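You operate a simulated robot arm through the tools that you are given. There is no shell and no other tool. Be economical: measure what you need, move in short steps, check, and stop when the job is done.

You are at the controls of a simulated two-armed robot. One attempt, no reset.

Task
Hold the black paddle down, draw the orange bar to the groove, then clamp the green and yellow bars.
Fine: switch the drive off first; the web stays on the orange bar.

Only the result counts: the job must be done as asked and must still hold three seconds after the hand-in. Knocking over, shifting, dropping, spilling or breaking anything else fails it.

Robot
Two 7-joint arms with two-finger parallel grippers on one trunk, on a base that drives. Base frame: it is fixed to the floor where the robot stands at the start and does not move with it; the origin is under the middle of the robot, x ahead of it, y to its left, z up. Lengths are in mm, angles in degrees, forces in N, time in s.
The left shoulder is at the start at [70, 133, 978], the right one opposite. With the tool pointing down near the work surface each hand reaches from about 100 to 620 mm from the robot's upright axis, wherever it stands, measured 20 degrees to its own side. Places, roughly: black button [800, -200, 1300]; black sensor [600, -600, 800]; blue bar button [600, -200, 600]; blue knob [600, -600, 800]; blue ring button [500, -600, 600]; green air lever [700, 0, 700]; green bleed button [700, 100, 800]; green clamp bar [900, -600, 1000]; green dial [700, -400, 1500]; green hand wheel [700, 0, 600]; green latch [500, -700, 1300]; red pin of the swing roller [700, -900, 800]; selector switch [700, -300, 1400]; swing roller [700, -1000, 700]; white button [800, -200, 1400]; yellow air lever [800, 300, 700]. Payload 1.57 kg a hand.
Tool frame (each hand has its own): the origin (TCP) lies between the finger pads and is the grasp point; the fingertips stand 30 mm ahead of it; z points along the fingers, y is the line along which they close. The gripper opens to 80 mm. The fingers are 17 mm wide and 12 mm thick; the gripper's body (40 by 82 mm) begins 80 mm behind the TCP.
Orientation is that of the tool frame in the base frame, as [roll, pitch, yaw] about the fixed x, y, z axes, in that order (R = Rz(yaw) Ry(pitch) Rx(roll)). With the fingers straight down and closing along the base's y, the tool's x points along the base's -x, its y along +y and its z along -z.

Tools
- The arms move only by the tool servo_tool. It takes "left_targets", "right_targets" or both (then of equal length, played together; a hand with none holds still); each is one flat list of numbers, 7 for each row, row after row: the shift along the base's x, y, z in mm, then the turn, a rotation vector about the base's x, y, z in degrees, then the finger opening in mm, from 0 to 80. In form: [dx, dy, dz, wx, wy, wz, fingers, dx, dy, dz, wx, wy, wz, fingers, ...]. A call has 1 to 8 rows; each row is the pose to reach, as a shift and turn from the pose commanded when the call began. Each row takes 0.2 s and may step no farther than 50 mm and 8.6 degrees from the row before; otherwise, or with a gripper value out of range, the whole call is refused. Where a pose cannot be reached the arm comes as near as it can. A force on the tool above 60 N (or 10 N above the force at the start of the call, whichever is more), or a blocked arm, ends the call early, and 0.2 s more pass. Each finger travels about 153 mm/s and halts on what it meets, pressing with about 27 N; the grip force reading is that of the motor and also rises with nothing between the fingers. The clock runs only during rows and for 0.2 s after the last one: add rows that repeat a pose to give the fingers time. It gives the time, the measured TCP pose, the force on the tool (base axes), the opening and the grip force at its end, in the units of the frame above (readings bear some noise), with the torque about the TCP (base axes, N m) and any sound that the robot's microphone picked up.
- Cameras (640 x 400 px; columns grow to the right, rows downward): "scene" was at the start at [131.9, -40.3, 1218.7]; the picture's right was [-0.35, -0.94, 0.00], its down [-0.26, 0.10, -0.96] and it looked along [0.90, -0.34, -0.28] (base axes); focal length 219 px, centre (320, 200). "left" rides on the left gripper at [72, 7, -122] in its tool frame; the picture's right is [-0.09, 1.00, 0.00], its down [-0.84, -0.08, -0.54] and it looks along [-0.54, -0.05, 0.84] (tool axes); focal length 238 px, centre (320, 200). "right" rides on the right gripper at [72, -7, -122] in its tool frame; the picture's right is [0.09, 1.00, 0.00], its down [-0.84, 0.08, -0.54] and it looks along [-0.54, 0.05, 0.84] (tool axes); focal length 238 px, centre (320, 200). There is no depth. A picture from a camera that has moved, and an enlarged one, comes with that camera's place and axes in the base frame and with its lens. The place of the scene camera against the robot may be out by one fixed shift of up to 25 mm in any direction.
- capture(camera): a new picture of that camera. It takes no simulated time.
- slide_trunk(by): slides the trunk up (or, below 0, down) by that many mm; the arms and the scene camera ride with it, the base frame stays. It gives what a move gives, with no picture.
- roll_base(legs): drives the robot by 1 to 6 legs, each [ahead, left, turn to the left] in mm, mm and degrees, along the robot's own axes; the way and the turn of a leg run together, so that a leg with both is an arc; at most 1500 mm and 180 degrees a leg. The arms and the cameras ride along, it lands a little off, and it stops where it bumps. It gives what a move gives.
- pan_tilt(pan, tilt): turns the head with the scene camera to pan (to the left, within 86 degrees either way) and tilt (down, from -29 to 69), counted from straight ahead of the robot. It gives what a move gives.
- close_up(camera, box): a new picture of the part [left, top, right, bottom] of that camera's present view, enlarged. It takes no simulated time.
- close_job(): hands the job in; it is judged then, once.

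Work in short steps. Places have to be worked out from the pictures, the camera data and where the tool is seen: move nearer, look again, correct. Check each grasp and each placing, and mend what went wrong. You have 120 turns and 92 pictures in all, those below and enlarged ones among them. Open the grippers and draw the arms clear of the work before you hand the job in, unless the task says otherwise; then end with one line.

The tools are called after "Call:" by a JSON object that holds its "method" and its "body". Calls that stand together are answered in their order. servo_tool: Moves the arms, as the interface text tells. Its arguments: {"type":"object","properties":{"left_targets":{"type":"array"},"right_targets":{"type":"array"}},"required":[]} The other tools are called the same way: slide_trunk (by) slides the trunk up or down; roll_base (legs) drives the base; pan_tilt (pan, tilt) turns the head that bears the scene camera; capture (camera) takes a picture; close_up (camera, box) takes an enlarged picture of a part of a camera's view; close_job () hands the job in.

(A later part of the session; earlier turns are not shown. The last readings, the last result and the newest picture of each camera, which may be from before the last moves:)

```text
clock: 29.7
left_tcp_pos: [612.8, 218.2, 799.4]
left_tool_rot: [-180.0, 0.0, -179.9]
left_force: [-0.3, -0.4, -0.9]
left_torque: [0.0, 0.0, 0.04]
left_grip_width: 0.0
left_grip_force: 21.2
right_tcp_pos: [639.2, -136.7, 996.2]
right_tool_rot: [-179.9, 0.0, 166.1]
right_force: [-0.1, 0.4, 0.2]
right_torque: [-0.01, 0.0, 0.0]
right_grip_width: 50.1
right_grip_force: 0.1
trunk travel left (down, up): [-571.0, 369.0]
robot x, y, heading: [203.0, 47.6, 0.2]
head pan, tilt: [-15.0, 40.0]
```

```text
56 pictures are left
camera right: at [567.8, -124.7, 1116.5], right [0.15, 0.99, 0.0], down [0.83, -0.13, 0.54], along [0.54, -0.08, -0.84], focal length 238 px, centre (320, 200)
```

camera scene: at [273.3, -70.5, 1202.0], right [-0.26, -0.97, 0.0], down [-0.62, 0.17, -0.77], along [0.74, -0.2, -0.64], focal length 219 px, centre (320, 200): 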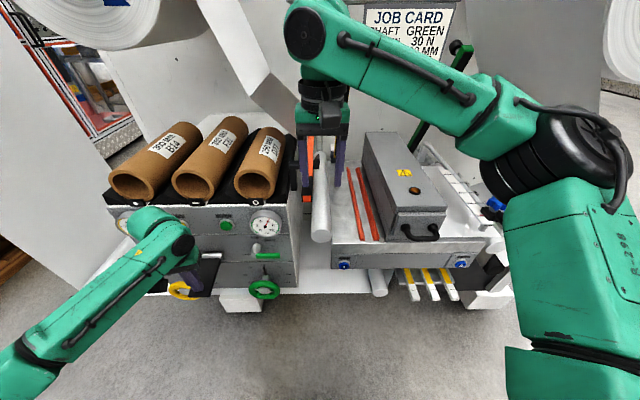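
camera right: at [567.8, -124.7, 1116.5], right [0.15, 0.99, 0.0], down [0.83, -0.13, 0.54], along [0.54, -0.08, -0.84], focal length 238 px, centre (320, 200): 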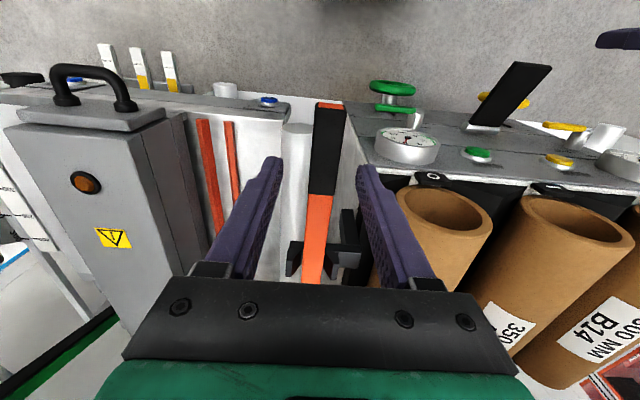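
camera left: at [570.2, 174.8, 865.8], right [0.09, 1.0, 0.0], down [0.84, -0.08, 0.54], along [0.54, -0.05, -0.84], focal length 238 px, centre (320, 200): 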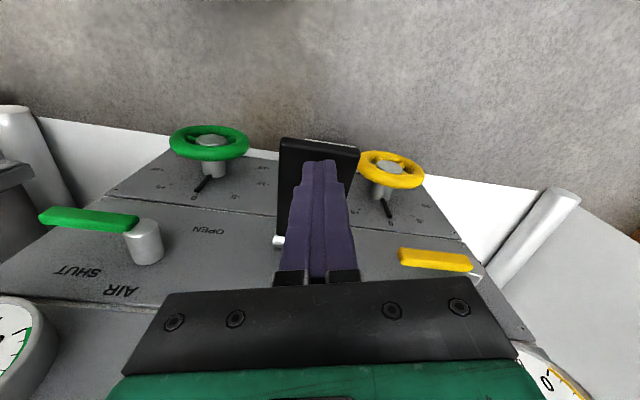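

Handle is centered under the gripper. I descend to z≈948 (small correction) and close, while the left hand goes above the paddle tip.

Call:
{"method": "servo_tool", "body": {"right_targets": [-3, 4, -20, 0, 0, 0, 50, -3, 4, -40, 0, 0, 0, 50, -3, 4, -48, 0, 0, 0, 50, -3, 4, -48, 0, 0, 0, 20, -3, 4, -48, 0, 0, 0, 10, -3, 4, -48, 0, 0, 0, 10], "left_targets": [15, -25, 0, 0, 0, 0, 0, 29, -50, 0, 0, 0, 0, 0, 29, -50, -20, 0, 0, 0, 0, 29, -50, -40, 0, 0, 0, 0, 29, -50, -40, 0, 0, 0, 0, 29, -50, -40, 0, 0, 0, 0]}}

Call:
{"method": "capture", "body": {"camera": "right"}}

```text
clock: 31.1
left_tcp_pos: [639.3, 167.1, 758.7]
left_tool_rot: [-179.9, 0.1, -179.9]
left_force: [-3.8, 1.8, 5.6]
left_torque: [0.05, 0.14, 0.02]
left_grip_width: 0.1
left_grip_force: 21.6
right_tcp_pos: [633.6, -131.5, 949.4]
right_tool_rot: [180.0, 0.1, 166.1]
right_force: [-0.7, -0.2, 0.5]
right_torque: [-0.04, -0.12, -0.03]
right_grip_width: 19.7
right_grip_force: 26.9
trunk travel left (down, up): [-571.0, 369.0]
robot x, y, heading: [202.9, 47.5, 0.0]
head pan, tilt: [-15.0, 40.0]
```

```text
55 pictures are left
camera right: at [562.0, -121.0, 1069.6], right [0.15, 0.99, 0.0], down [0.83, -0.13, 0.54], along [0.54, -0.08, -0.84], focal length 238 px, centre (320, 200)
```

right: 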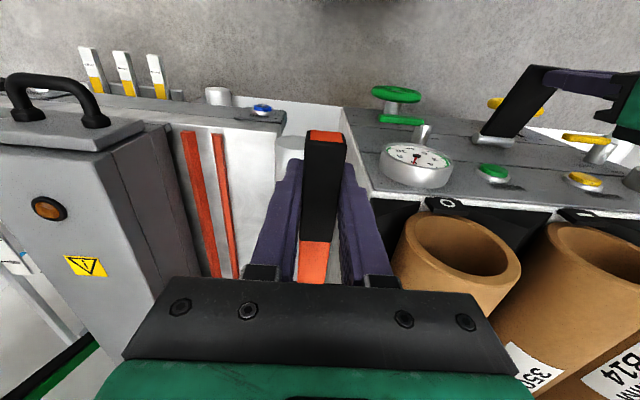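

Handle gripped (20 mm, 27 N). Now press the paddle fully down and hold.

Call:
{"method": "servo_tool", "body": {"left_targets": [2, 1, -12, 0, 0, 0, 0, 3, 1, -24, 0, 0, 0, 0, 3, 1, -36, 0, 0, 0, 0, 3, 1, -48, 0, 0, 0, 0, 3, 1, -56, 0, 0, 0, 0, 3, 1, -61, 0, 0, 0, 0]}}

```text
clock: 32.5
left_tcp_pos: [643.4, 168.3, 703.7]
left_tool_rot: [180.0, 1.0, -179.8]
left_force: [-2.1, 6.4, 48.0]
left_torque: [-0.03, -0.32, -0.14]
left_grip_width: 0.2
left_grip_force: 20.9
right_tcp_pos: [630.6, -131.9, 950.8]
right_tool_rot: [180.0, 0.3, 166.0]
right_force: [0.3, -0.8, -1.5]
right_torque: [0.14, 0.49, -0.01]
right_grip_width: 19.8
right_grip_force: 27.0
trunk travel left (down, up): [-571.0, 369.0]
robot x, y, heading: [200.7, 49.3, 0.2]
head pan, tilt: [-15.0, 40.0]
```

Paddle held at 48 N. Lift the bar straight up 40 mm slowly and check.

Call:
{"method": "servo_tool", "body": {"right_targets": [0, 0, 8, 0, 0, 0, 10, 0, 0, 16, 0, 0, 0, 10, 0, 0, 24, 0, 0, 0, 10, 0, 0, 32, 0, 0, 0, 10, 0, 0, 40, 0, 0, 0, 10, 0, 0, 40, 0, 0, 0, 10]}}

Call:
{"method": "capture", "body": {"camera": "scene"}}

Call:
{"method": "capture", "body": {"camera": "right"}}

```text
clock: 33.9
left_tcp_pos: [642.5, 168.7, 703.6]
left_tool_rot: [-179.9, 1.1, -179.7]
left_force: [1.5, 9.8, 55.0]
left_torque: [-0.03, -0.5, -0.01]
left_grip_width: 0.2
left_grip_force: 20.9
right_tcp_pos: [629.7, -133.1, 991.3]
right_tool_rot: [179.9, 0.4, 166.0]
right_force: [0.6, 0.4, -2.6]
right_torque: [0.1, 0.49, 0.0]
right_grip_width: 19.9
right_grip_force: 26.9
trunk travel left (down, up): [-571.0, 369.0]
robot x, y, heading: [202.4, 46.6, 0.0]
head pan, tilt: [-15.0, 40.0]
```

```text
54 pictures are left
camera scene: at [321.2, 19.2, 1202.2], right [-0.26, -0.97, 0.0], down [-0.62, 0.17, -0.77], along [0.74, -0.2, -0.64], focal length 219 px, centre (320, 200)
```

scene: 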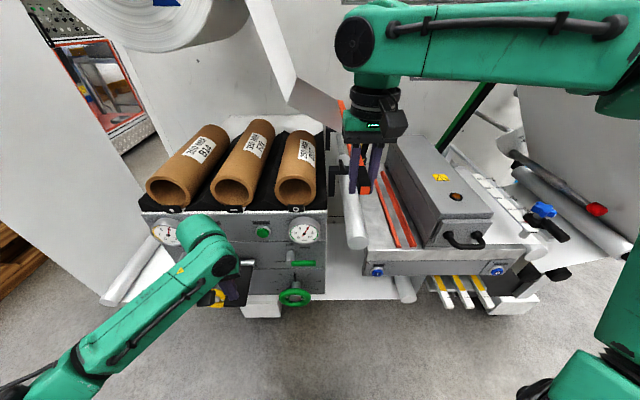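

```text
53 pictures are left
camera right: at [556.3, -122.0, 1111.9], right [0.15, 0.99, 0.0], down [0.83, -0.13, 0.55], along [0.54, -0.08, -0.84], focal length 238 px, centre (320, 200)
```

right: 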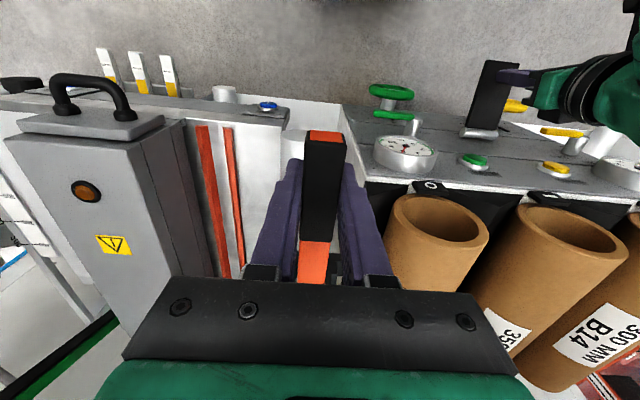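

The bar lifted (light, no slip). Zoom to see whether it clears the cradle and stays level; ease the paddle hand 3 mm (55 N).

Call:
{"method": "close_up", "body": {"camera": "scene", "box": [290, 80, 430, 210]}}

Call:
{"method": "servo_tool", "body": {"left_targets": [0, 0, 3, 0, 0, 0, 0, 0, 0, 3, 0, 0, 0, 0]}}

```text
3.08 times, centred on (360, 145) of scene
camera zoom: at [321.2, 19.2, 1202.2], right [-0.26, -0.97, 0.0], down [-0.62, 0.17, -0.77], along [0.74, -0.2, -0.64], focal length 673 px, centre (197, 369)
```

zoom: 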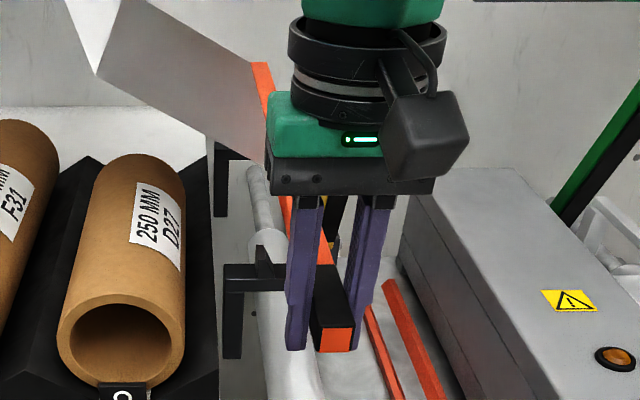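

```text
clock: 34.5
left_tcp_pos: [643.1, 168.4, 703.3]
left_tool_rot: [-179.9, 0.5, -179.9]
left_force: [5.3, 6.9, 38.6]
left_torque: [-0.08, -0.45, 0.2]
left_grip_width: 0.0
left_grip_force: 21.3
right_tcp_pos: [631.3, -131.8, 991.4]
right_tool_rot: [179.9, 0.2, 166.2]
right_force: [-0.7, 0.6, -2.5]
right_torque: [0.09, 0.46, 0.01]
right_grip_width: 19.9
right_grip_force: 27.6
trunk travel left (down, up): [-571.0, 369.0]
robot x, y, heading: [199.5, 47.5, 0.3]
head pan, tilt: [-15.0, 40.0]
```

Bar clears the cradle. I pull it ~60 mm toward me along its axis, then shift ~47 mm right and start descending slowly.

Call:
{"method": "servo_tool", "body": {"right_targets": [-29, 7, 0, 0, 0, 0, 10, -58, 15, 0, 0, 0, 0, 10, -64, -8, 0, 0, 0, 0, 10, -70, -31, 0, 0, 0, 0, 10, -70, -31, -30, 0, 0, 0, 10, -70, -31, -60, 0, 0, 0, 10]}}

Call:
{"method": "capture", "body": {"camera": "right"}}

Call:
{"method": "capture", "body": {"camera": "scene"}}

```text
clock: 35.9
left_tcp_pos: [643.7, 167.0, 703.9]
left_tool_rot: [-179.9, 0.5, -179.8]
left_force: [5.2, 5.0, 37.9]
left_torque: [-0.1, -0.47, 0.03]
left_grip_width: 0.1
left_grip_force: 21.0
right_tcp_pos: [561.4, -165.9, 928.4]
right_tool_rot: [179.9, 0.1, 166.0]
right_force: [0.5, 0.3, -1.8]
right_torque: [0.12, 0.47, 0.02]
right_grip_width: 19.9
right_grip_force: 26.9
trunk travel left (down, up): [-571.0, 369.0]
robot x, y, heading: [201.3, 49.2, 0.1]
head pan, tilt: [-15.0, 40.0]
```

```text
51 pictures are left
camera right: at [489.4, -153.5, 1049.5], right [0.15, 0.99, 0.0], down [0.83, -0.13, 0.54], along [0.54, -0.08, -0.84], focal length 238 px, centre (320, 200)
```

right: 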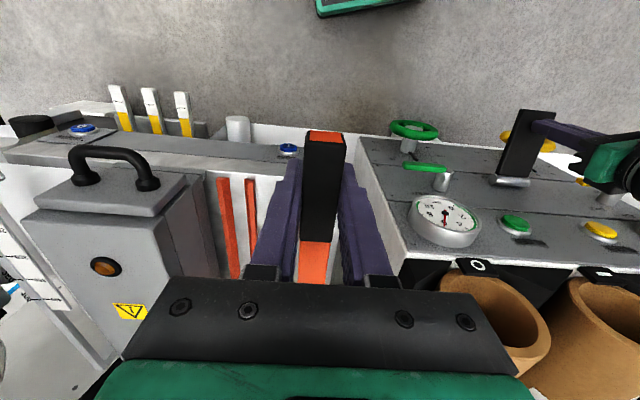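

```text
50 pictures are left
camera scene: at [324.5, 18.9, 1201.9], right [-0.26, -0.97, 0.0], down [-0.62, 0.17, -0.77], along [0.74, -0.2, -0.64], focal length 219 px, centre (320, 200)
```

scene: 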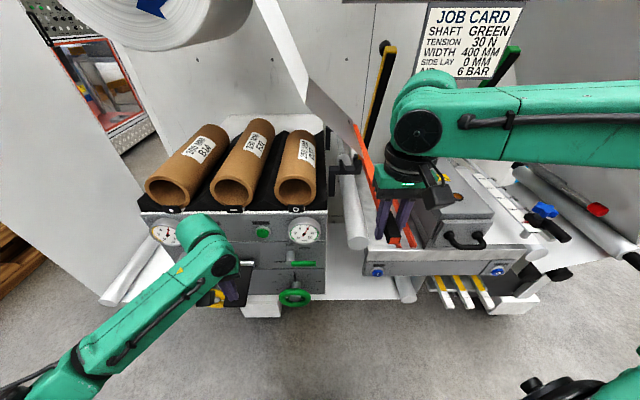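

Web follows fine, no added force. Zoom on the far end relative to the yellow bar.

Call:
{"method": "close_up", "body": {"camera": "scene", "box": [300, 30, 450, 220]}}

```text
2.11 times, centred on (375, 125) of scene
camera zoom: at [324.5, 18.9, 1201.9], right [-0.26, -0.97, 0.0], down [-0.62, 0.17, -0.77], along [0.74, -0.2, -0.64], focal length 460 px, centre (204, 358)
```

zoom: 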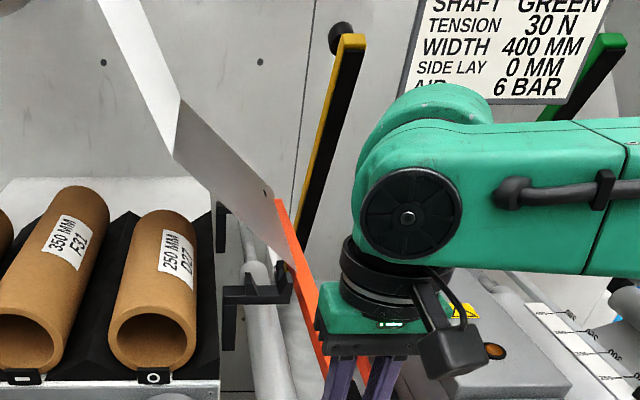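

Continue straight down to z≈800 over the roller.

Call:
{"method": "servo_tool", "body": {"right_targets": [0, 0, -30, 0, 0, 0, 10, 0, 0, -60, 0, 0, 0, 10, 0, 0, -90, 0, 0, 0, 10, 0, 0, -115, 0, 0, 0, 10, 0, 0, -128, 0, 0, 0, 10]}}

Call:
{"method": "close_up", "body": {"camera": "scene", "box": [300, 60, 480, 280]}}

Call:
{"method": "capture", "body": {"camera": "right"}}

```text
clock: 37.1
left_tcp_pos: [643.8, 168.5, 704.4]
left_tool_rot: [180.0, 0.5, -179.7]
left_force: [4.7, 4.7, 37.1]
left_torque: [-0.07, -0.44, 0.03]
left_grip_width: 0.0
left_grip_force: 21.4
right_tcp_pos: [561.9, -163.3, 800.8]
right_tool_rot: [179.9, 0.2, 166.2]
right_force: [0.1, -0.3, -2.6]
right_torque: [0.08, 0.45, 0.02]
right_grip_width: 19.5
right_grip_force: 27.2
trunk travel left (down, up): [-571.0, 369.0]
robot x, y, heading: [203.3, 51.5, 0.1]
head pan, tilt: [-15.0, 40.0]
```

```text
1.82 times, centred on (390, 170) of scene
camera zoom: at [324.3, 19.0, 1201.9], right [-0.26, -0.97, 0.0], down [-0.62, 0.17, -0.77], along [0.74, -0.2, -0.64], focal length 398 px, centre (193, 254)
```

zoom: 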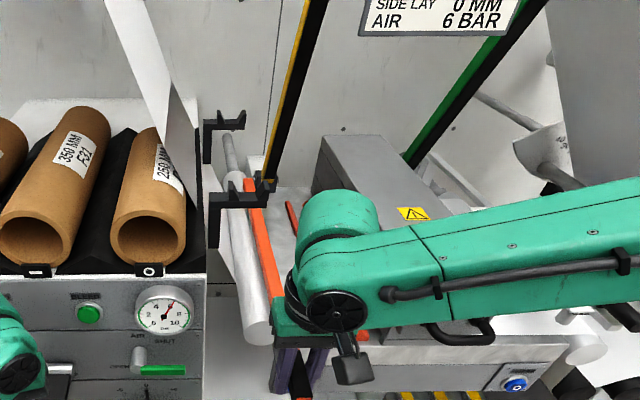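

```text
47 pictures are left
camera right: at [489.6, -152.4, 921.7], right [0.15, 0.99, 0.0], down [0.83, -0.13, 0.54], along [0.54, -0.08, -0.84], focal length 238 px, centre (320, 200)
```

right: 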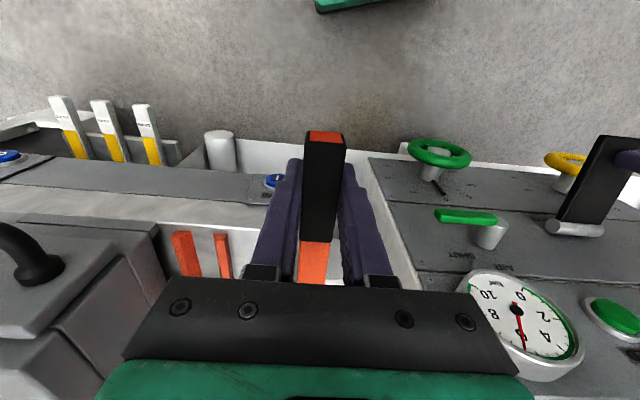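

Bar at z≈800. Now cross right under the yellow bar in 25 mm rows toward the groove.

Call:
{"method": "servo_tool", "body": {"right_targets": [-5, -20, -4, 0, 0, 0, 10, -10, -40, -8, 0, 0, 0, 10, -15, -60, -10, 0, 0, 0, 10, -20, -80, -10, 0, 0, 0, 10, -25, -100, -10, 0, 0, 0, 10, -30, -120, -10, 0, 0, 0, 10, -30, -120, -10, 0, 0, 0, 10]}}

Call:
{"method": "capture", "body": {"camera": "scene"}}

Call:
{"method": "capture", "body": {"camera": "right"}}

```text
clock: 38.7
left_tcp_pos: [642.7, 167.5, 704.3]
left_tool_rot: [180.0, 0.5, -179.9]
left_force: [4.1, 5.5, 37.6]
left_torque: [-0.09, -0.43, 0.06]
left_grip_width: 0.1
left_grip_force: 21.0
right_tcp_pos: [532.1, -283.4, 792.0]
right_tool_rot: [179.9, 0.2, 166.2]
right_force: [0.3, -0.6, -1.9]
right_torque: [0.14, 0.45, -0.05]
right_grip_width: 19.7
right_grip_force: 26.6
trunk travel left (down, up): [-571.0, 369.0]
robot x, y, heading: [204.2, 51.1, 0.2]
head pan, tilt: [-15.0, 40.0]
```

```text
46 pictures are left
camera scene: at [324.1, 19.0, 1201.9], right [-0.26, -0.97, 0.0], down [-0.62, 0.17, -0.77], along [0.74, -0.2, -0.64], focal length 219 px, centre (320, 200)
```

scene: 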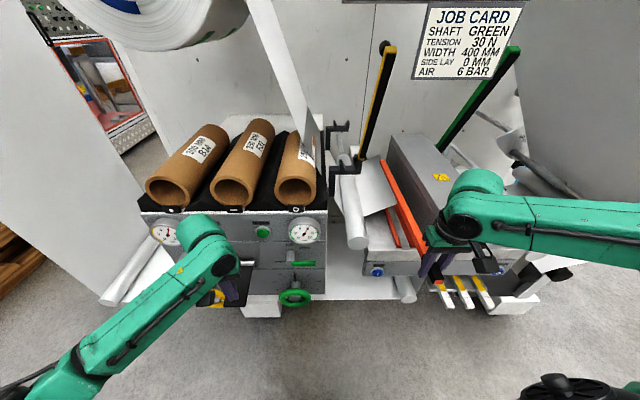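

```text
45 pictures are left
camera right: at [459.8, -272.1, 912.8], right [0.15, 0.99, 0.0], down [0.83, -0.13, 0.55], along [0.54, -0.08, -0.84], focal length 238 px, centre (320, 200)
```

right: 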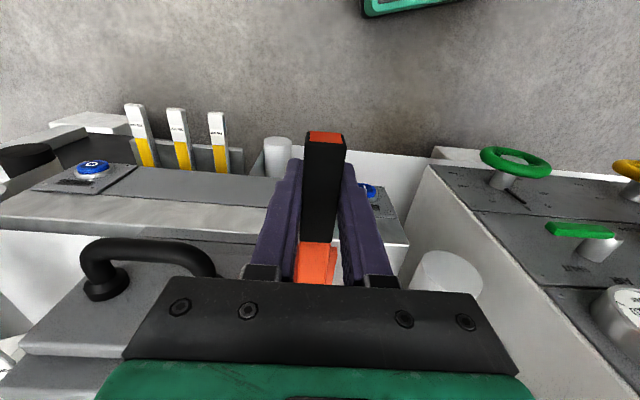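

The bar passed under yellow and the web runs over the roller. Zoom to check lateral alignment over the groove.

Call:
{"method": "close_up", "body": {"camera": "scene", "box": [340, 130, 480, 290]}}

```text
2.50 times, centred on (410, 210) of scene
camera zoom: at [324.1, 19.0, 1201.9], right [-0.26, -0.97, 0.0], down [-0.62, 0.17, -0.77], along [0.74, -0.2, -0.64], focal length 547 px, centre (95, 175)
```

zoom: 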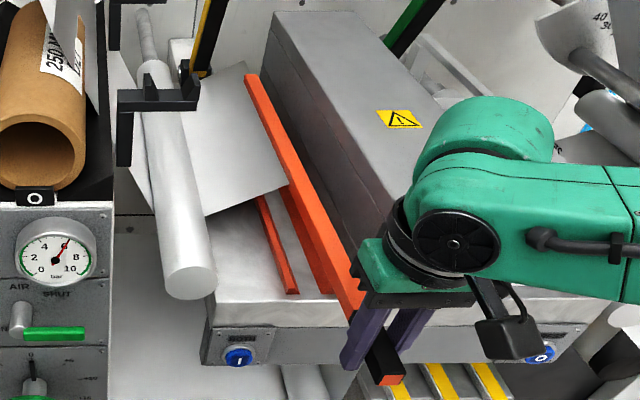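

Before shifting the bar back along its axis, I need the clearance between the gripper and the box's front handle. Zoom the right camera.

Call:
{"method": "close_up", "body": {"camera": "right", "box": [0, 120, 420, 360]}}

```text
1.52 times, centred on (210, 240) of right
camera zoom: at [459.8, -272.1, 912.8], right [0.15, 0.99, 0.0], down [0.83, -0.13, 0.55], along [0.54, -0.08, -0.84], focal length 363 px, centre (488, 139)
```

zoom: 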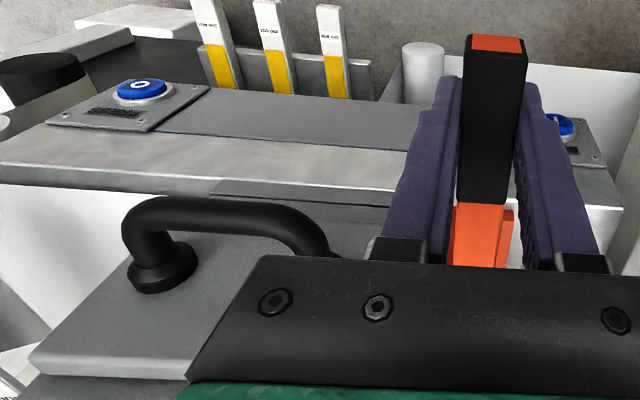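

Handle feet are at v≈81 mm to the right of the groove (z≈794), so the gripper (±41 mm) clears. I slide the bar back along its axis and lower to z≈768.

Call:
{"method": "servo_tool", "body": {"right_targets": [19, -5, -6, 0, 0, 0, 10, 38, -10, -12, 0, 0, 0, 10, 57, -14, -18, 0, 0, 0, 10, 57, -14, -24, 0, 0, 0, 10, 57, -14, -24, 0, 0, 0, 10]}}

Call:
{"method": "close_up", "body": {"camera": "scene", "box": [340, 130, 480, 290]}}

Call:
{"method": "capture", "body": {"camera": "right"}}

```text
clock: 39.9
left_tcp_pos: [642.4, 166.7, 703.9]
left_tool_rot: [-179.9, 0.4, -179.8]
left_force: [3.0, 4.1, 38.2]
left_torque: [-0.11, -0.42, 0.04]
left_grip_width: 0.0
left_grip_force: 21.2
right_tcp_pos: [588.3, -297.4, 768.7]
right_tool_rot: [179.9, 0.2, 166.1]
right_force: [0.1, 0.3, -2.3]
right_torque: [0.09, 0.5, -0.03]
right_grip_width: 19.7
right_grip_force: 26.3
trunk travel left (down, up): [-571.0, 369.0]
robot x, y, heading: [202.2, 51.4, 0.3]
head pan, tilt: [-15.0, 40.0]
```

```text
2.50 times, centred on (410, 210) of scene
camera zoom: at [324.0, 19.0, 1201.9], right [-0.26, -0.97, 0.0], down [-0.62, 0.17, -0.77], along [0.74, -0.2, -0.64], focal length 547 px, centre (95, 175)
```

zoom: 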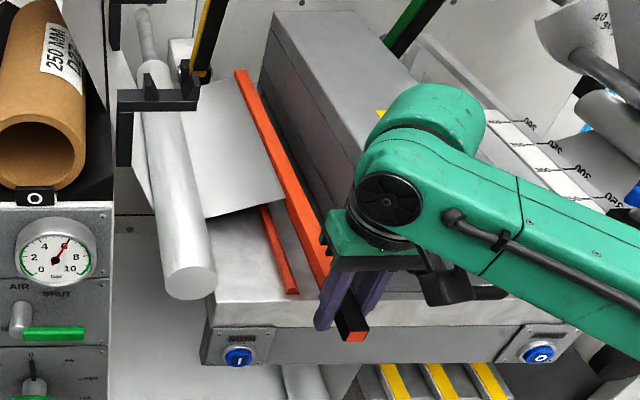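

```text
41 pictures are left
camera right: at [515.8, -286.6, 888.6], right [0.15, 0.99, 0.0], down [0.83, -0.13, 0.55], along [0.54, -0.08, -0.84], focal length 238 px, centre (320, 200)
```

right: 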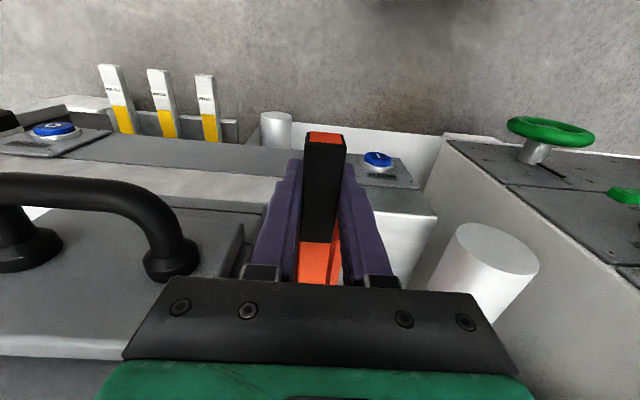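

Lateral alignment computed within ~1–2 mm. Lower gently, watching force.

Call:
{"method": "servo_tool", "body": {"right_targets": [0, 0, -6, 0, 0, 0, 10, 0, 0, -12, 0, 0, 0, 10, 0, 0, -16, 0, 0, 0, 10, 0, 0, -20, 0, 0, 0, 10]}}

Call:
{"method": "close_up", "body": {"camera": "scene", "box": [370, 150, 460, 270]}}

```text
clock: 40.9
left_tcp_pos: [641.6, 167.9, 703.0]
left_tool_rot: [179.9, 0.5, -179.7]
left_force: [2.4, 5.1, 38.0]
left_torque: [-0.12, -0.42, 0.06]
left_grip_width: 0.0
left_grip_force: 21.1
right_tcp_pos: [588.0, -296.6, 748.5]
right_tool_rot: [-180.0, 0.3, 166.1]
right_force: [-0.2, 0.2, -1.8]
right_torque: [0.11, 0.48, -0.01]
right_grip_width: 20.0
right_grip_force: 27.1
trunk travel left (down, up): [-571.0, 369.0]
robot x, y, heading: [206.9, 51.6, 0.1]
head pan, tilt: [-15.0, 40.0]
```

```text
3.33 times, centred on (415, 210) of scene
camera zoom: at [324.0, 18.9, 1201.9], right [-0.26, -0.97, 0.0], down [-0.62, 0.17, -0.77], along [0.74, -0.2, -0.64], focal length 729 px, centre (3, 167)
```

zoom: 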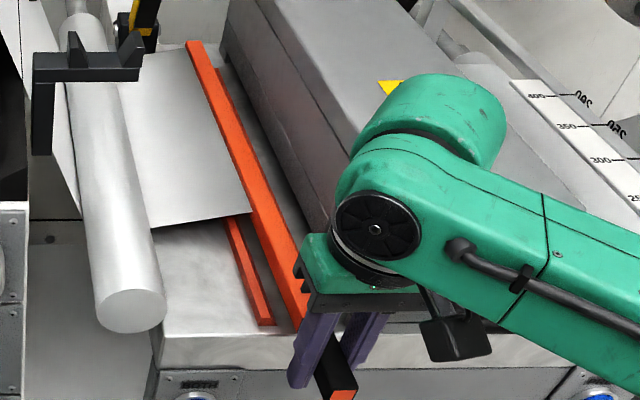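

Still free; bar sits between the rails visually. Lower further to contact.

Call:
{"method": "servo_tool", "body": {"right_targets": [0, 0, -4, 0, 0, 0, 10, 0, 0, -8, 0, 0, 0, 10, 0, 0, -12, 0, 0, 0, 10, 0, 0, -15, 0, 0, 0, 10]}}

Call:
{"method": "close_up", "body": {"camera": "scene", "box": [370, 150, 460, 270]}}

```text
clock: 41.9
left_tcp_pos: [642.4, 168.0, 704.1]
left_tool_rot: [180.0, 0.5, -179.8]
left_force: [3.6, 4.6, 38.2]
left_torque: [-0.08, -0.43, -0.02]
left_grip_width: 0.2
left_grip_force: 21.1
right_tcp_pos: [588.9, -297.7, 733.1]
right_tool_rot: [179.9, 0.2, 166.0]
right_force: [-1.7, 1.0, -2.6]
right_torque: [0.13, 0.48, 0.0]
right_grip_width: 19.8
right_grip_force: 26.9
trunk travel left (down, up): [-571.0, 369.0]
robot x, y, heading: [201.0, 48.2, 0.2]
head pan, tilt: [-15.0, 40.0]
```

```text
3.33 times, centred on (415, 210) of scene
camera zoom: at [324.0, 18.9, 1201.9], right [-0.26, -0.97, 0.0], down [-0.62, 0.17, -0.77], along [0.74, -0.2, -0.64], focal length 729 px, centre (3, 167)
```

zoom: 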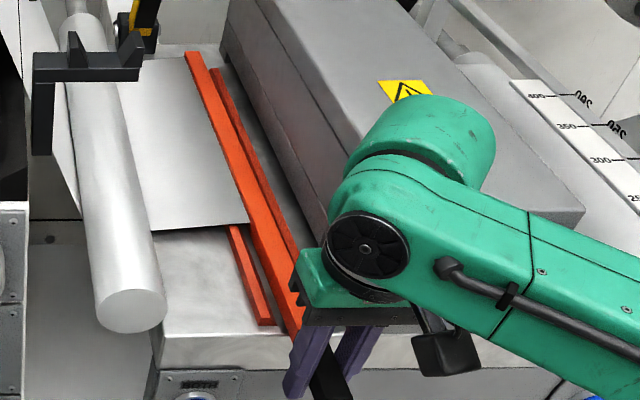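

No contact yet at centre z≈733; continue lowering with force watch.

Call:
{"method": "servo_tool", "body": {"right_targets": [0, 0, -3, 0, 0, 0, 10, 0, 0, -6, 0, 0, 0, 10, 0, 0, -9, 0, 0, 0, 10]}}

Call:
{"method": "capture", "body": {"camera": "right"}}

```text
clock: 42.7
left_tcp_pos: [641.8, 168.0, 705.1]
left_tool_rot: [-179.9, 0.7, -179.9]
left_force: [11.6, -1.3, 29.2]
left_torque: [-0.28, -0.62, 0.12]
left_grip_width: 0.0
left_grip_force: 21.8
right_tcp_pos: [590.0, -298.1, 726.9]
right_tool_rot: [-180.0, 0.7, 166.0]
right_force: [-1.1, 1.5, 23.1]
right_torque: [-0.12, -0.57, 0.0]
right_grip_width: 19.1
right_grip_force: 27.1
trunk travel left (down, up): [-571.0, 369.0]
robot x, y, heading: [203.0, 49.0, 0.2]
head pan, tilt: [-15.0, 40.0]
```

```text
38 pictures are left
camera right: at [517.1, -285.7, 847.1], right [0.15, 0.99, 0.0], down [0.82, -0.13, 0.55], along [0.55, -0.08, -0.83], focal length 238 px, centre (320, 200)
```

right: 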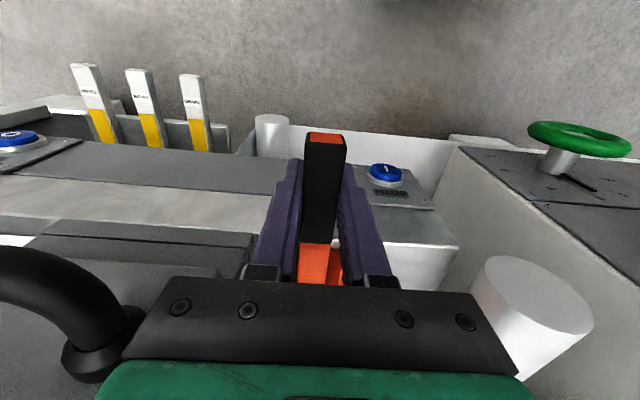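

Contact 23 N, with the contact ~40 mm ahead of the grip — the bar is down on the table. Verify it's in the groove with a zoom.

Call:
{"method": "close_up", "body": {"camera": "scene", "box": [380, 160, 450, 270]}}

```text
3.64 times, centred on (415, 215) of scene
camera zoom: at [323.1, 20.9, 1202.4], right [-0.26, -0.97, 0.0], down [-0.62, 0.16, -0.77], along [0.74, -0.2, -0.64], focal length 795 px, centre (-26, 146)
```

zoom: 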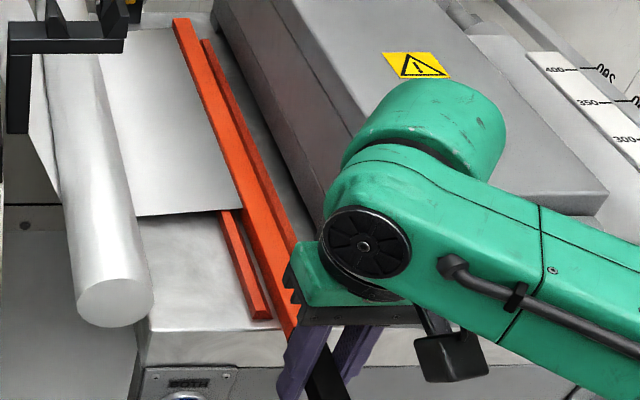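

The bar lies between the rails. I ease the downward push and open the right gripper, then check it stays.

Call:
{"method": "servo_tool", "body": {"right_targets": [0, 0, 3, 0, 0, 0, 10, 0, 0, 3, 0, 0, 0, 24, 0, 0, 3, 0, 0, 0, 44, 0, 0, 3, 0, 0, 0, 44, 0, 0, 25, 0, 0, 0, 44, 0, 0, 55, 0, 0, 0, 44, 0, 0, 95, 0, 0, 0, 44]}}

Call:
{"method": "capture", "body": {"camera": "right"}}

Call:
{"method": "close_up", "body": {"camera": "scene", "box": [350, 140, 460, 290]}}

```text
clock: 44.3
left_tcp_pos: [642.6, 167.9, 704.6]
left_tool_rot: [-180.0, 0.4, -179.7]
left_force: [2.5, 3.0, 37.0]
left_torque: [-0.14, -0.37, 0.04]
left_grip_width: 0.0
left_grip_force: 21.2
right_tcp_pos: [589.5, -297.0, 820.5]
right_tool_rot: [180.0, 0.4, 166.1]
right_force: [0.7, -0.4, 0.2]
right_torque: [-0.03, -0.02, 0.02]
right_grip_width: 44.1
right_grip_force: 0.0
trunk travel left (down, up): [-571.0, 369.0]
robot x, y, heading: [200.8, 49.1, 0.2]
head pan, tilt: [-15.0, 40.0]
```

```text
36 pictures are left
camera right: at [517.7, -285.7, 939.9], right [0.15, 0.99, 0.0], down [0.83, -0.13, 0.55], along [0.54, -0.08, -0.84], focal length 238 px, centre (320, 200)
```

right: 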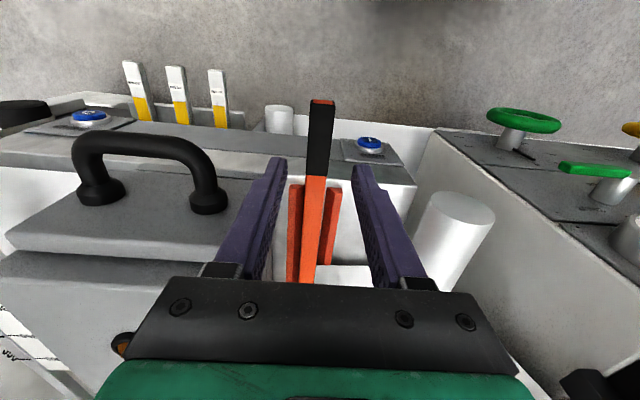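

```text
2.67 times, centred on (405, 215) of scene
camera zoom: at [323.5, 19.1, 1201.9], right [-0.26, -0.97, 0.0], down [-0.62, 0.17, -0.77], along [0.74, -0.2, -0.64], focal length 583 px, centre (93, 160)
```

zoom: 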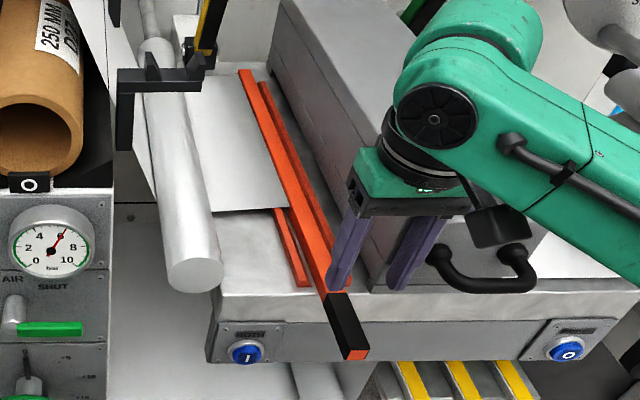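

Zoom in to verify seating between the rails.

Call:
{"method": "close_up", "body": {"camera": "right", "box": [270, 90, 370, 290]}}

```text
2.00 times, centred on (320, 190) of right
camera zoom: at [517.7, -285.7, 939.9], right [0.15, 0.99, 0.0], down [0.83, -0.13, 0.55], along [0.54, -0.08, -0.84], focal length 477 px, centre (320, 220)
```

zoom: 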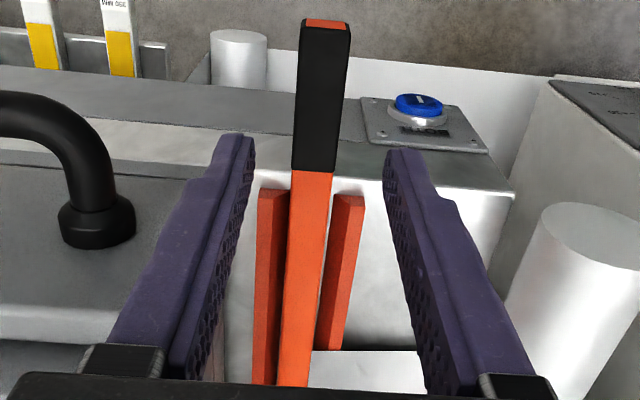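

Bar is seated between the rails with the web on it. Now I lift the left hand off the paddle and tuck it back, while the right hand rises and backs off before re-positioning for the yellow bar.

Call:
{"method": "servo_tool", "body": {"left_targets": [0, 0, 25, 0, 0, 0, 0, 0, 0, 65, 0, 0, 0, 0, -20, 5, 105, 0, 0, 0, 0, -50, 10, 140, 0, 0, 0, 0, -80, 20, 175, 0, 0, 0, 0, -110, 30, 210, 0, 0, 0, 0, -145, 40, 240, 0, 0, 0, 0, -180, 40, 260, 0, 0, 0, 0], "right_targets": [0, 0, 40, 0, 0, 0, 44, 0, 0, 80, 0, 0, 0, 44, -20, 5, 120, 0, 0, 0, 44, -40, 10, 150, 0, 0, 0, 60, -60, 15, 175, 0, 0, 0, 60, -80, 20, 190, 0, 0, 0, 60, -90, 20, 200, 0, 0, 0, 60, -100, 20, 200, 0, 0, 0, 60]}}

Call:
{"method": "close_up", "body": {"camera": "scene", "box": [300, 20, 560, 290]}}

```text
clock: 46.1
left_tcp_pos: [463.6, 210.8, 960.2]
left_tool_rot: [180.0, 0.1, -180.0]
left_force: [-0.8, -1.2, -0.3]
left_torque: [0.03, -0.03, 0.04]
left_grip_width: 0.0
left_grip_force: 21.0
right_tcp_pos: [531.2, -253.1, 1006.1]
right_tool_rot: [179.9, 0.0, 165.9]
right_force: [-0.2, 0.3, 0.4]
right_torque: [-0.02, -0.05, 0.0]
right_grip_width: 59.9
right_grip_force: 0.0
right hand out of reach, approached as far as the arm can: row 5, 6, 7, 8
trunk travel left (down, up): [-571.0, 369.0]
robot x, y, heading: [204.3, 49.5, -0.2]
head pan, tilt: [-15.0, 40.0]
```

```text
1.48 times, centred on (430, 155) of scene
camera zoom: at [327.4, 19.2, 1201.4], right [-0.26, -0.97, 0.0], down [-0.62, 0.17, -0.77], along [0.74, -0.2, -0.64], focal length 324 px, centre (157, 267)
```

zoom: 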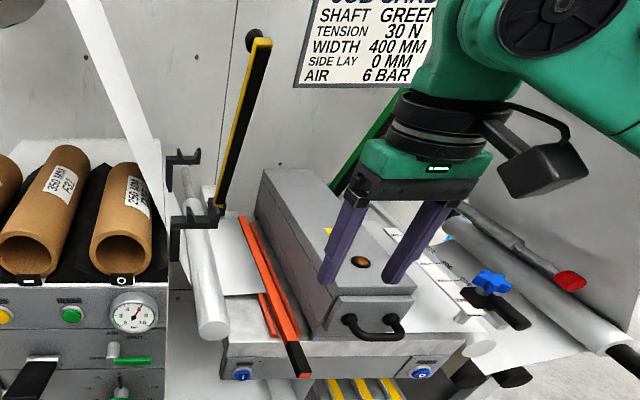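

Bar and web stay put with the paddle released. Now drive to about [260,-150] and turn 14° right to face the machine squarely.

Call:
{"method": "roll_base", "body": {"legs": [[50, -200, 0], [0, 0, -14]]}}

Call:
{"method": "pan_tilt", "body": {"pan": -5, "tilt": 30}}

Call:
{"method": "capture", "body": {"camera": "scene"}}

```text
clock: 48.6
left_tcp_pos: [546.4, -57.5, 960.3]
left_tool_rot: [180.0, 0.0, 166.1]
left_force: [-0.2, -0.5, 1.4]
left_torque: [0.03, 0.01, -0.01]
left_grip_width: 0.0
left_grip_force: 21.5
right_tcp_pos: [499.1, -523.6, 1005.1]
right_tool_rot: [-180.0, 0.0, 152.1]
right_force: [0.2, -0.7, 0.3]
right_torque: [0.04, 0.02, 0.04]
right_grip_width: 60.0
right_grip_force: 0.0
trunk travel left (down, up): [-571.0, 369.0]
robot x, y, heading: [253.7, -153.2, -14.0]
head pan, tilt: [-15.0, 40.0]
```

```text
clock: 49.3
left_tcp_pos: [546.5, -58.4, 960.0]
left_tool_rot: [179.9, 0.1, 166.1]
left_force: [0.1, -0.1, -0.1]
left_torque: [0.01, 0.05, 0.01]
left_grip_width: 0.1
left_grip_force: 21.0
right_tcp_pos: [499.6, -523.4, 1005.3]
right_tool_rot: [180.0, -0.1, 152.1]
right_force: [0.8, 0.2, 0.3]
right_torque: [0.02, -0.01, -0.01]
right_grip_width: 60.0
right_grip_force: 0.1
trunk travel left (down, up): [-571.0, 369.0]
robot x, y, heading: [257.9, -148.8, -13.5]
head pan, tilt: [-5.0, 30.0]
```

```text
32 pictures are left
camera scene: at [380.5, -200.1, 1216.6], right [-0.32, -0.95, 0.0], down [-0.47, 0.16, -0.87], along [0.82, -0.28, -0.5], focal length 219 px, centre (320, 200)
```

scene: 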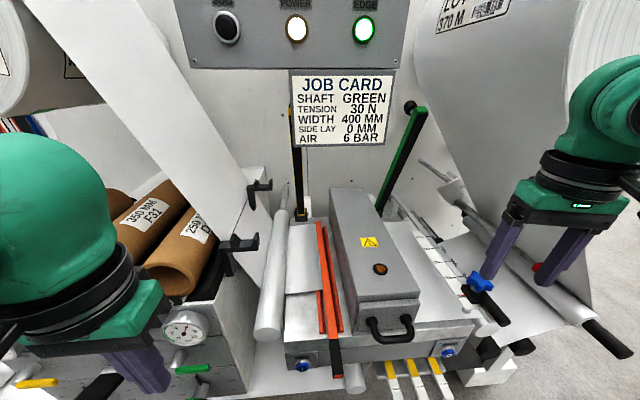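

Standing squarely now. I correct the right tool's yaw and start pitching it forward along the machine axis, staying back of the table.

Call:
{"method": "servo_tool", "body": {"right_targets": [0, 20, 5, 0, 0, 7, 50, 0, 45, 10, 0, 0, 14, 50]}}

Call:
{"method": "servo_tool", "body": {"right_targets": [-5, 15, 3, -1.94, -7.76, 0, 50, -10, 30, 6, -3.87, -15.52, 0, 50, -10, 45, 9, -5.81, -23.28, 0, 50, -10, 60, 12, -7.74, -31.05, 0, 50, 0, 75, 12, -9.68, -38.81, 0, 50, 10, 90, 12, -11.61, -46.57, 0, 50, 20, 105, 12, -13.55, -54.33, 0, 50, 30, 120, 12, -15.48, -62.1, 0, 50]}}

Call:
{"method": "servo_tool", "body": {"right_targets": [10, 10, 0, -1.94, -7.76, 0, 50, 20, 20, 0, -3.87, -15.52, 0, 50, 30, 25, 0, -5.81, -23.28, 0, 50, 40, 30, 0, -6.29, -25.2, 0, 50]}}

Call:
{"method": "capture", "body": {"camera": "right"}}

```text
clock: 49.9
left_tcp_pos: [545.9, -57.9, 960.4]
left_tool_rot: [180.0, 0.0, 166.1]
left_force: [0.6, 0.9, 0.0]
left_torque: [-0.01, -0.01, -0.01]
left_grip_width: 0.0
left_grip_force: 21.2
right_tcp_pos: [501.1, -477.8, 1016.3]
right_tool_rot: [179.9, 0.0, 166.2]
right_force: [0.1, 0.9, 0.5]
right_torque: [0.0, 0.02, 0.01]
right_grip_width: 50.1
right_grip_force: 0.1
trunk travel left (down, up): [-571.0, 369.0]
robot x, y, heading: [250.7, -151.5, -13.8]
head pan, tilt: [-5.0, 30.0]
```

```text
clock: 51.7
left_tcp_pos: [547.7, -55.0, 959.7]
left_tool_rot: [-179.8, 0.0, 166.1]
left_force: [-0.2, 0.2, -0.8]
left_torque: [-0.04, 0.06, 0.0]
left_grip_width: 0.0
left_grip_force: 21.5
right_tcp_pos: [585.1, -313.1, 1130.2]
right_tool_rot: [-179.6, 64.1, 166.3]
right_force: [0.1, 0.9, -0.3]
right_torque: [-0.03, 0.01, -0.04]
right_grip_width: 50.0
right_grip_force: 0.1
right hand out of reach, approached as far as the arm can: row 4, 5, 6, 7, 8
trunk travel left (down, up): [-571.0, 369.0]
robot x, y, heading: [252.6, -149.6, -13.7]
head pan, tilt: [-5.0, 30.0]
```

```text
clock: 52.7
left_tcp_pos: [548.4, -61.2, 960.2]
left_tool_rot: [179.8, -0.2, 166.0]
left_force: [0.3, -0.8, 0.7]
left_torque: [0.02, 0.05, 0.0]
left_grip_width: 0.2
left_grip_force: 21.2
right_tcp_pos: [639.1, -288.0, 1135.6]
right_tool_rot: [126.0, 89.9, 111.8]
right_force: [0.5, -1.7, -0.5]
right_torque: [-0.02, 0.0, 0.03]
right_grip_width: 49.9
right_grip_force: 0.0
right hand out of reach, approached as far as the arm can: row 1, 2, 3, 4
trunk travel left (down, up): [-571.0, 369.0]
robot x, y, heading: [250.4, -152.4, -13.9]
head pan, tilt: [-5.0, 30.0]
```

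```text
31 pictures are left
camera right: at [518.6, -264.8, 1061.8], right [0.24, 0.97, -0.09], down [-0.51, 0.21, 0.84], along [0.83, -0.16, 0.54], focal length 238 px, centre (320, 200)
```

right: 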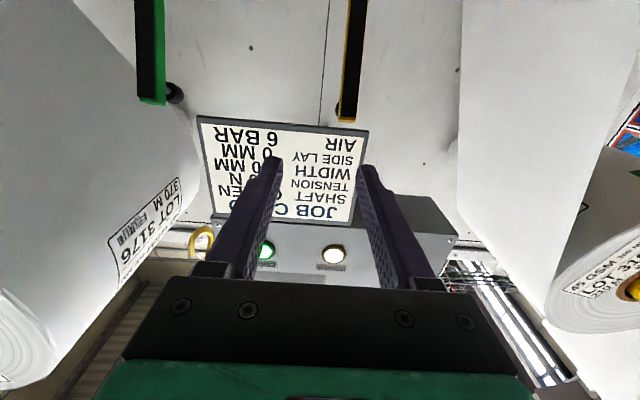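

The arm placed itself facing the machine at z=1135, near the card height. I lower the trunk 105 mm so the hand comes to z≈1030, below the card.

Call:
{"method": "slide_trunk", "body": {"by": -105}}

Call:
{"method": "servo_tool", "body": {"right_targets": [10, 20, 0, 0, 0, 0, 70, 20, 42, 0, 0, 0, 0, 70, 50, 34, 0, 0, 0, 0, 70, 90, 24, 0, 0, 0, 0, 70, 130, 14, 0, 0, 0, 0, 70]}}

Call:
{"method": "capture", "body": {"camera": "right"}}

```text
clock: 54.0
left_tcp_pos: [545.5, -58.2, 856.5]
left_tool_rot: [-180.0, 0.0, 166.0]
left_force: [-0.6, -0.5, 0.2]
left_torque: [-0.02, -0.02, 0.01]
left_grip_width: 0.0
left_grip_force: 21.2
right_tcp_pos: [636.0, -284.5, 1031.2]
right_tool_rot: [-99.6, 89.9, -113.7]
right_force: [0.6, -0.2, 0.0]
right_torque: [0.01, 0.01, 0.01]
right_grip_width: 49.7
right_grip_force: 0.1
trunk travel left (down, up): [-466.0, 474.0]
robot x, y, heading: [251.1, -148.3, -14.0]
head pan, tilt: [-5.0, 30.0]
```

```text
clock: 55.2
left_tcp_pos: [547.2, -57.7, 855.8]
left_tool_rot: [179.9, 0.0, 166.1]
left_force: [-0.4, 0.2, 0.2]
left_torque: [0.01, 0.02, -0.01]
left_grip_width: 0.0
left_grip_force: 21.4
right_tcp_pos: [766.9, -270.9, 1031.3]
right_tool_rot: [-125.3, 89.9, -139.5]
right_force: [0.4, 0.5, 0.5]
right_torque: [0.0, 0.0, 0.01]
right_grip_width: 69.9
right_grip_force: 0.1
trunk travel left (down, up): [-466.0, 474.0]
robot x, y, heading: [253.4, -153.3, -13.8]
head pan, tilt: [-5.0, 30.0]
```

```text
30 pictures are left
camera right: at [646.6, -248.2, 957.5], right [0.24, 0.97, -0.09], down [-0.51, 0.21, 0.84], along [0.83, -0.16, 0.54], focal length 238 px, centre (320, 200)
```

right: 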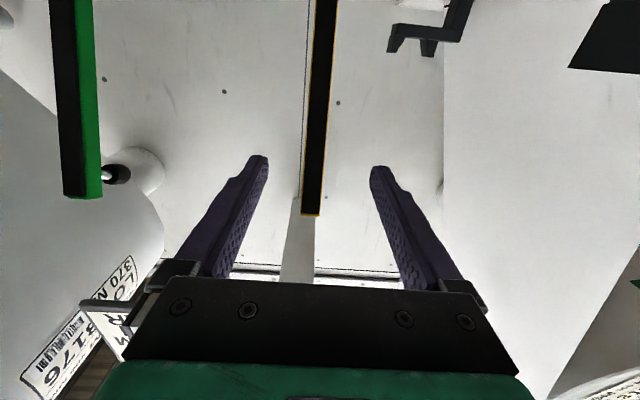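

Yellow tip triangulates to [907,-310,1155]; at z≈1031 the bar is ~200 mm ahead and centered. I advance with open fingers.

Call:
{"method": "servo_tool", "body": {"right_targets": [38, -11, 0, 0, 0, 0, 70, 77, -22, 0, 0, 0, 0, 70, 116, -33, 0, 0, 0, 0, 70, 150, -42, 0, 0, 0, 0, 70, 175, -48, 0, 0, 0, 0, 70]}}

Call:
{"method": "capture", "body": {"camera": "right"}}

Call:
{"method": "capture", "body": {"camera": "scene"}}

```text
clock: 56.6
left_tcp_pos: [563.1, -112.9, 856.5]
left_tool_rot: [180.0, 0.6, 160.3]
left_force: [-0.6, 1.3, 0.8]
left_torque: [-0.07, -0.07, -0.01]
left_grip_width: 0.0
left_grip_force: 21.2
right_tcp_pos: [925.2, -420.9, 1045.4]
right_tool_rot: [-11.7, 88.2, -32.5]
right_force: [-2.1, -3.2, 10.7]
right_torque: [0.33, 0.88, 0.32]
right_grip_width: 69.6
right_grip_force: 0.1
trunk travel left (down, up): [-466.0, 474.0]
robot x, y, heading: [266.4, -178.0, -19.9]
head pan, tilt: [-5.0, 30.0]
stopped in row 5 (right hand): the arm was blocked; the commanded pose is now the measured one
```

```text
29 pictures are left
camera right: at [809.9, -384.7, 968.9], right [0.36, 0.93, -0.1], down [-0.5, 0.28, 0.82], along [0.79, -0.24, 0.56], focal length 238 px, centre (320, 200)
```

right: 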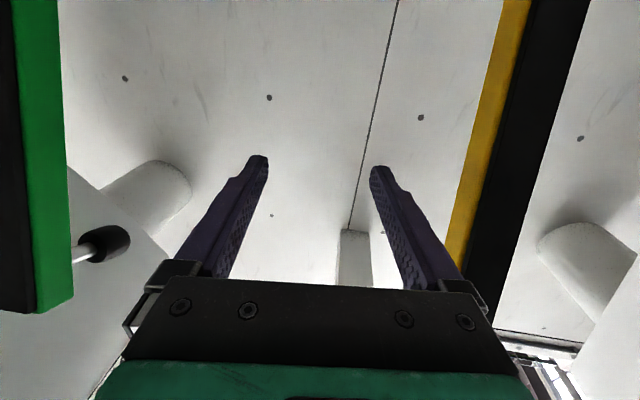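

```text
28 pictures are left
camera scene: at [381.5, -236.0, 1110.8], right [-0.42, -0.91, 0.0], down [-0.45, 0.2, -0.87], along [0.79, -0.36, -0.49], focal length 219 px, centre (320, 200)
```

scene: 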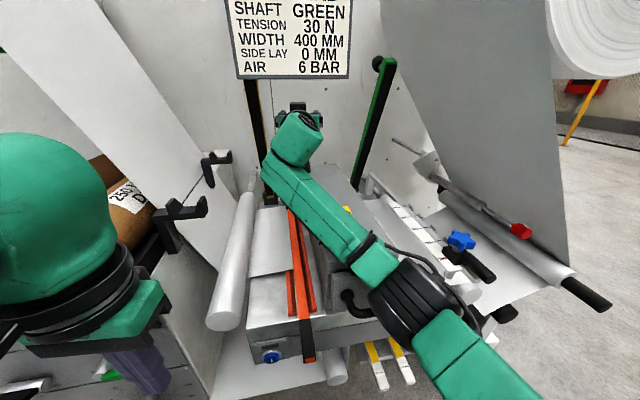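

The forearm was blocked (likely against the box's front handle) and the base got twisted to -20°. I back the hand straight out and check the box hasn't moved.

Call:
{"method": "servo_tool", "body": {"right_targets": [-35, 13, 5, 0, 0, 0, 70, -75, 27, 15, 0, 0, 0, 70, -115, 42, 25, 0, 0, 0, 70, -155, 56, 30, 0, 0, 0, 70]}}

Call:
{"method": "slide_trunk", "body": {"by": 105}}

Call:
{"method": "capture", "body": {"camera": "scene"}}

```text
clock: 57.6
left_tcp_pos: [563.2, -115.2, 858.3]
left_tool_rot: [179.8, 0.6, 160.4]
left_force: [0.0, 0.1, 1.0]
left_torque: [-0.04, 0.0, 0.03]
left_grip_width: 0.0
left_grip_force: 21.2
right_tcp_pos: [770.6, -365.3, 1068.1]
right_tool_rot: [-10.9, 88.9, -31.5]
right_force: [0.0, -0.2, 0.5]
right_torque: [0.0, -0.03, -0.01]
right_grip_width: 70.0
right_grip_force: 0.0
trunk travel left (down, up): [-466.0, 474.0]
robot x, y, heading: [269.9, -180.5, -19.7]
head pan, tilt: [-5.0, 30.0]
```

```text
clock: 58.5
left_tcp_pos: [572.7, -113.7, 913.0]
left_tool_rot: [180.0, 0.0, 160.4]
left_force: [-0.2, -0.3, 0.5]
left_torque: [0.01, 0.03, 0.02]
left_grip_width: 0.0
left_grip_force: 20.6
right_tcp_pos: [784.2, -365.5, 1114.3]
right_tool_rot: [-164.4, 88.9, 174.7]
right_force: [-7.6, 1.3, -11.2]
right_torque: [0.27, -0.9, -0.32]
right_grip_width: 70.5
right_grip_force: 0.0
trunk travel left (down, up): [-524.0, 416.0]
robot x, y, heading: [268.0, -180.5, -19.4]
head pan, tilt: [-5.0, 30.0]
stopped: the force on the tool passed its limit at 95 N (the readings are from after the stop); the commanded pose is now the measured one
```

```text
27 pictures are left
camera scene: at [393.1, -240.0, 1170.2], right [-0.42, -0.91, 0.0], down [-0.46, 0.21, -0.87], along [0.79, -0.36, -0.5], focal length 219 px, centre (320, 200)
```

scene: 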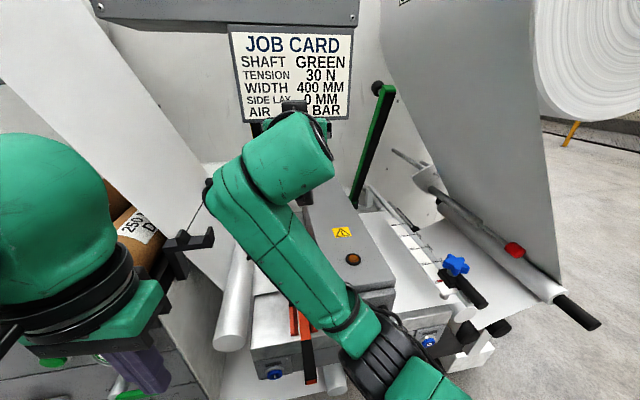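

The raise pressed the gripper against the card's lower edge; I drop the hand 30 mm and pull it fully back out from beneath the card.

Call:
{"method": "servo_tool", "body": {"right_targets": [0, 0, -15, 0, 0, 0, 70, 0, 0, -30, 0, 0, 0, 70, -40, 15, -30, 0, 0, 0, 60, -80, 30, -30, 0, 0, 0, 50, -120, 44, -30, 0, 0, 0, 40, -150, 55, -30, 0, 0, 0, 40]}}

Call:
{"method": "capture", "body": {"camera": "scene"}}

```text
clock: 59.9
left_tcp_pos: [570.7, -113.6, 914.8]
left_tool_rot: [180.0, 0.1, 160.5]
left_force: [0.1, 0.5, 0.6]
left_torque: [0.01, 0.0, -0.01]
left_grip_width: 0.1
left_grip_force: 21.0
right_tcp_pos: [633.2, -318.2, 1088.3]
right_tool_rot: [-90.6, 88.6, -113.4]
right_force: [-0.1, 0.3, -0.4]
right_torque: [0.01, 0.02, -0.02]
right_grip_width: 39.9
right_grip_force: 0.1
trunk travel left (down, up): [-524.0, 416.0]
robot x, y, heading: [272.5, -177.2, -19.6]
head pan, tilt: [-5.0, 30.0]
```

```text
26 pictures are left
camera scene: at [392.4, -239.5, 1169.8], right [-0.42, -0.91, 0.0], down [-0.45, 0.21, -0.87], along [0.79, -0.36, -0.5], focal length 219 px, centre (320, 200)
```

scene: 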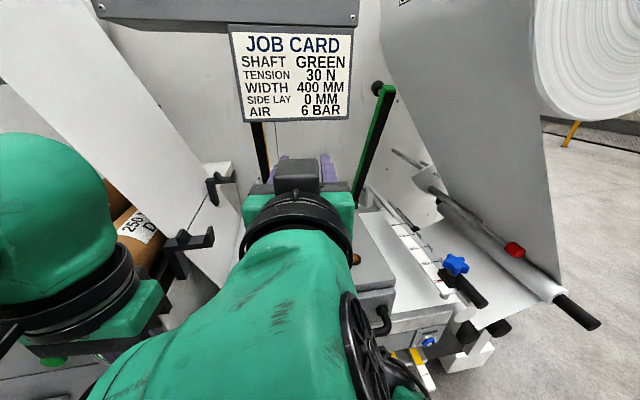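

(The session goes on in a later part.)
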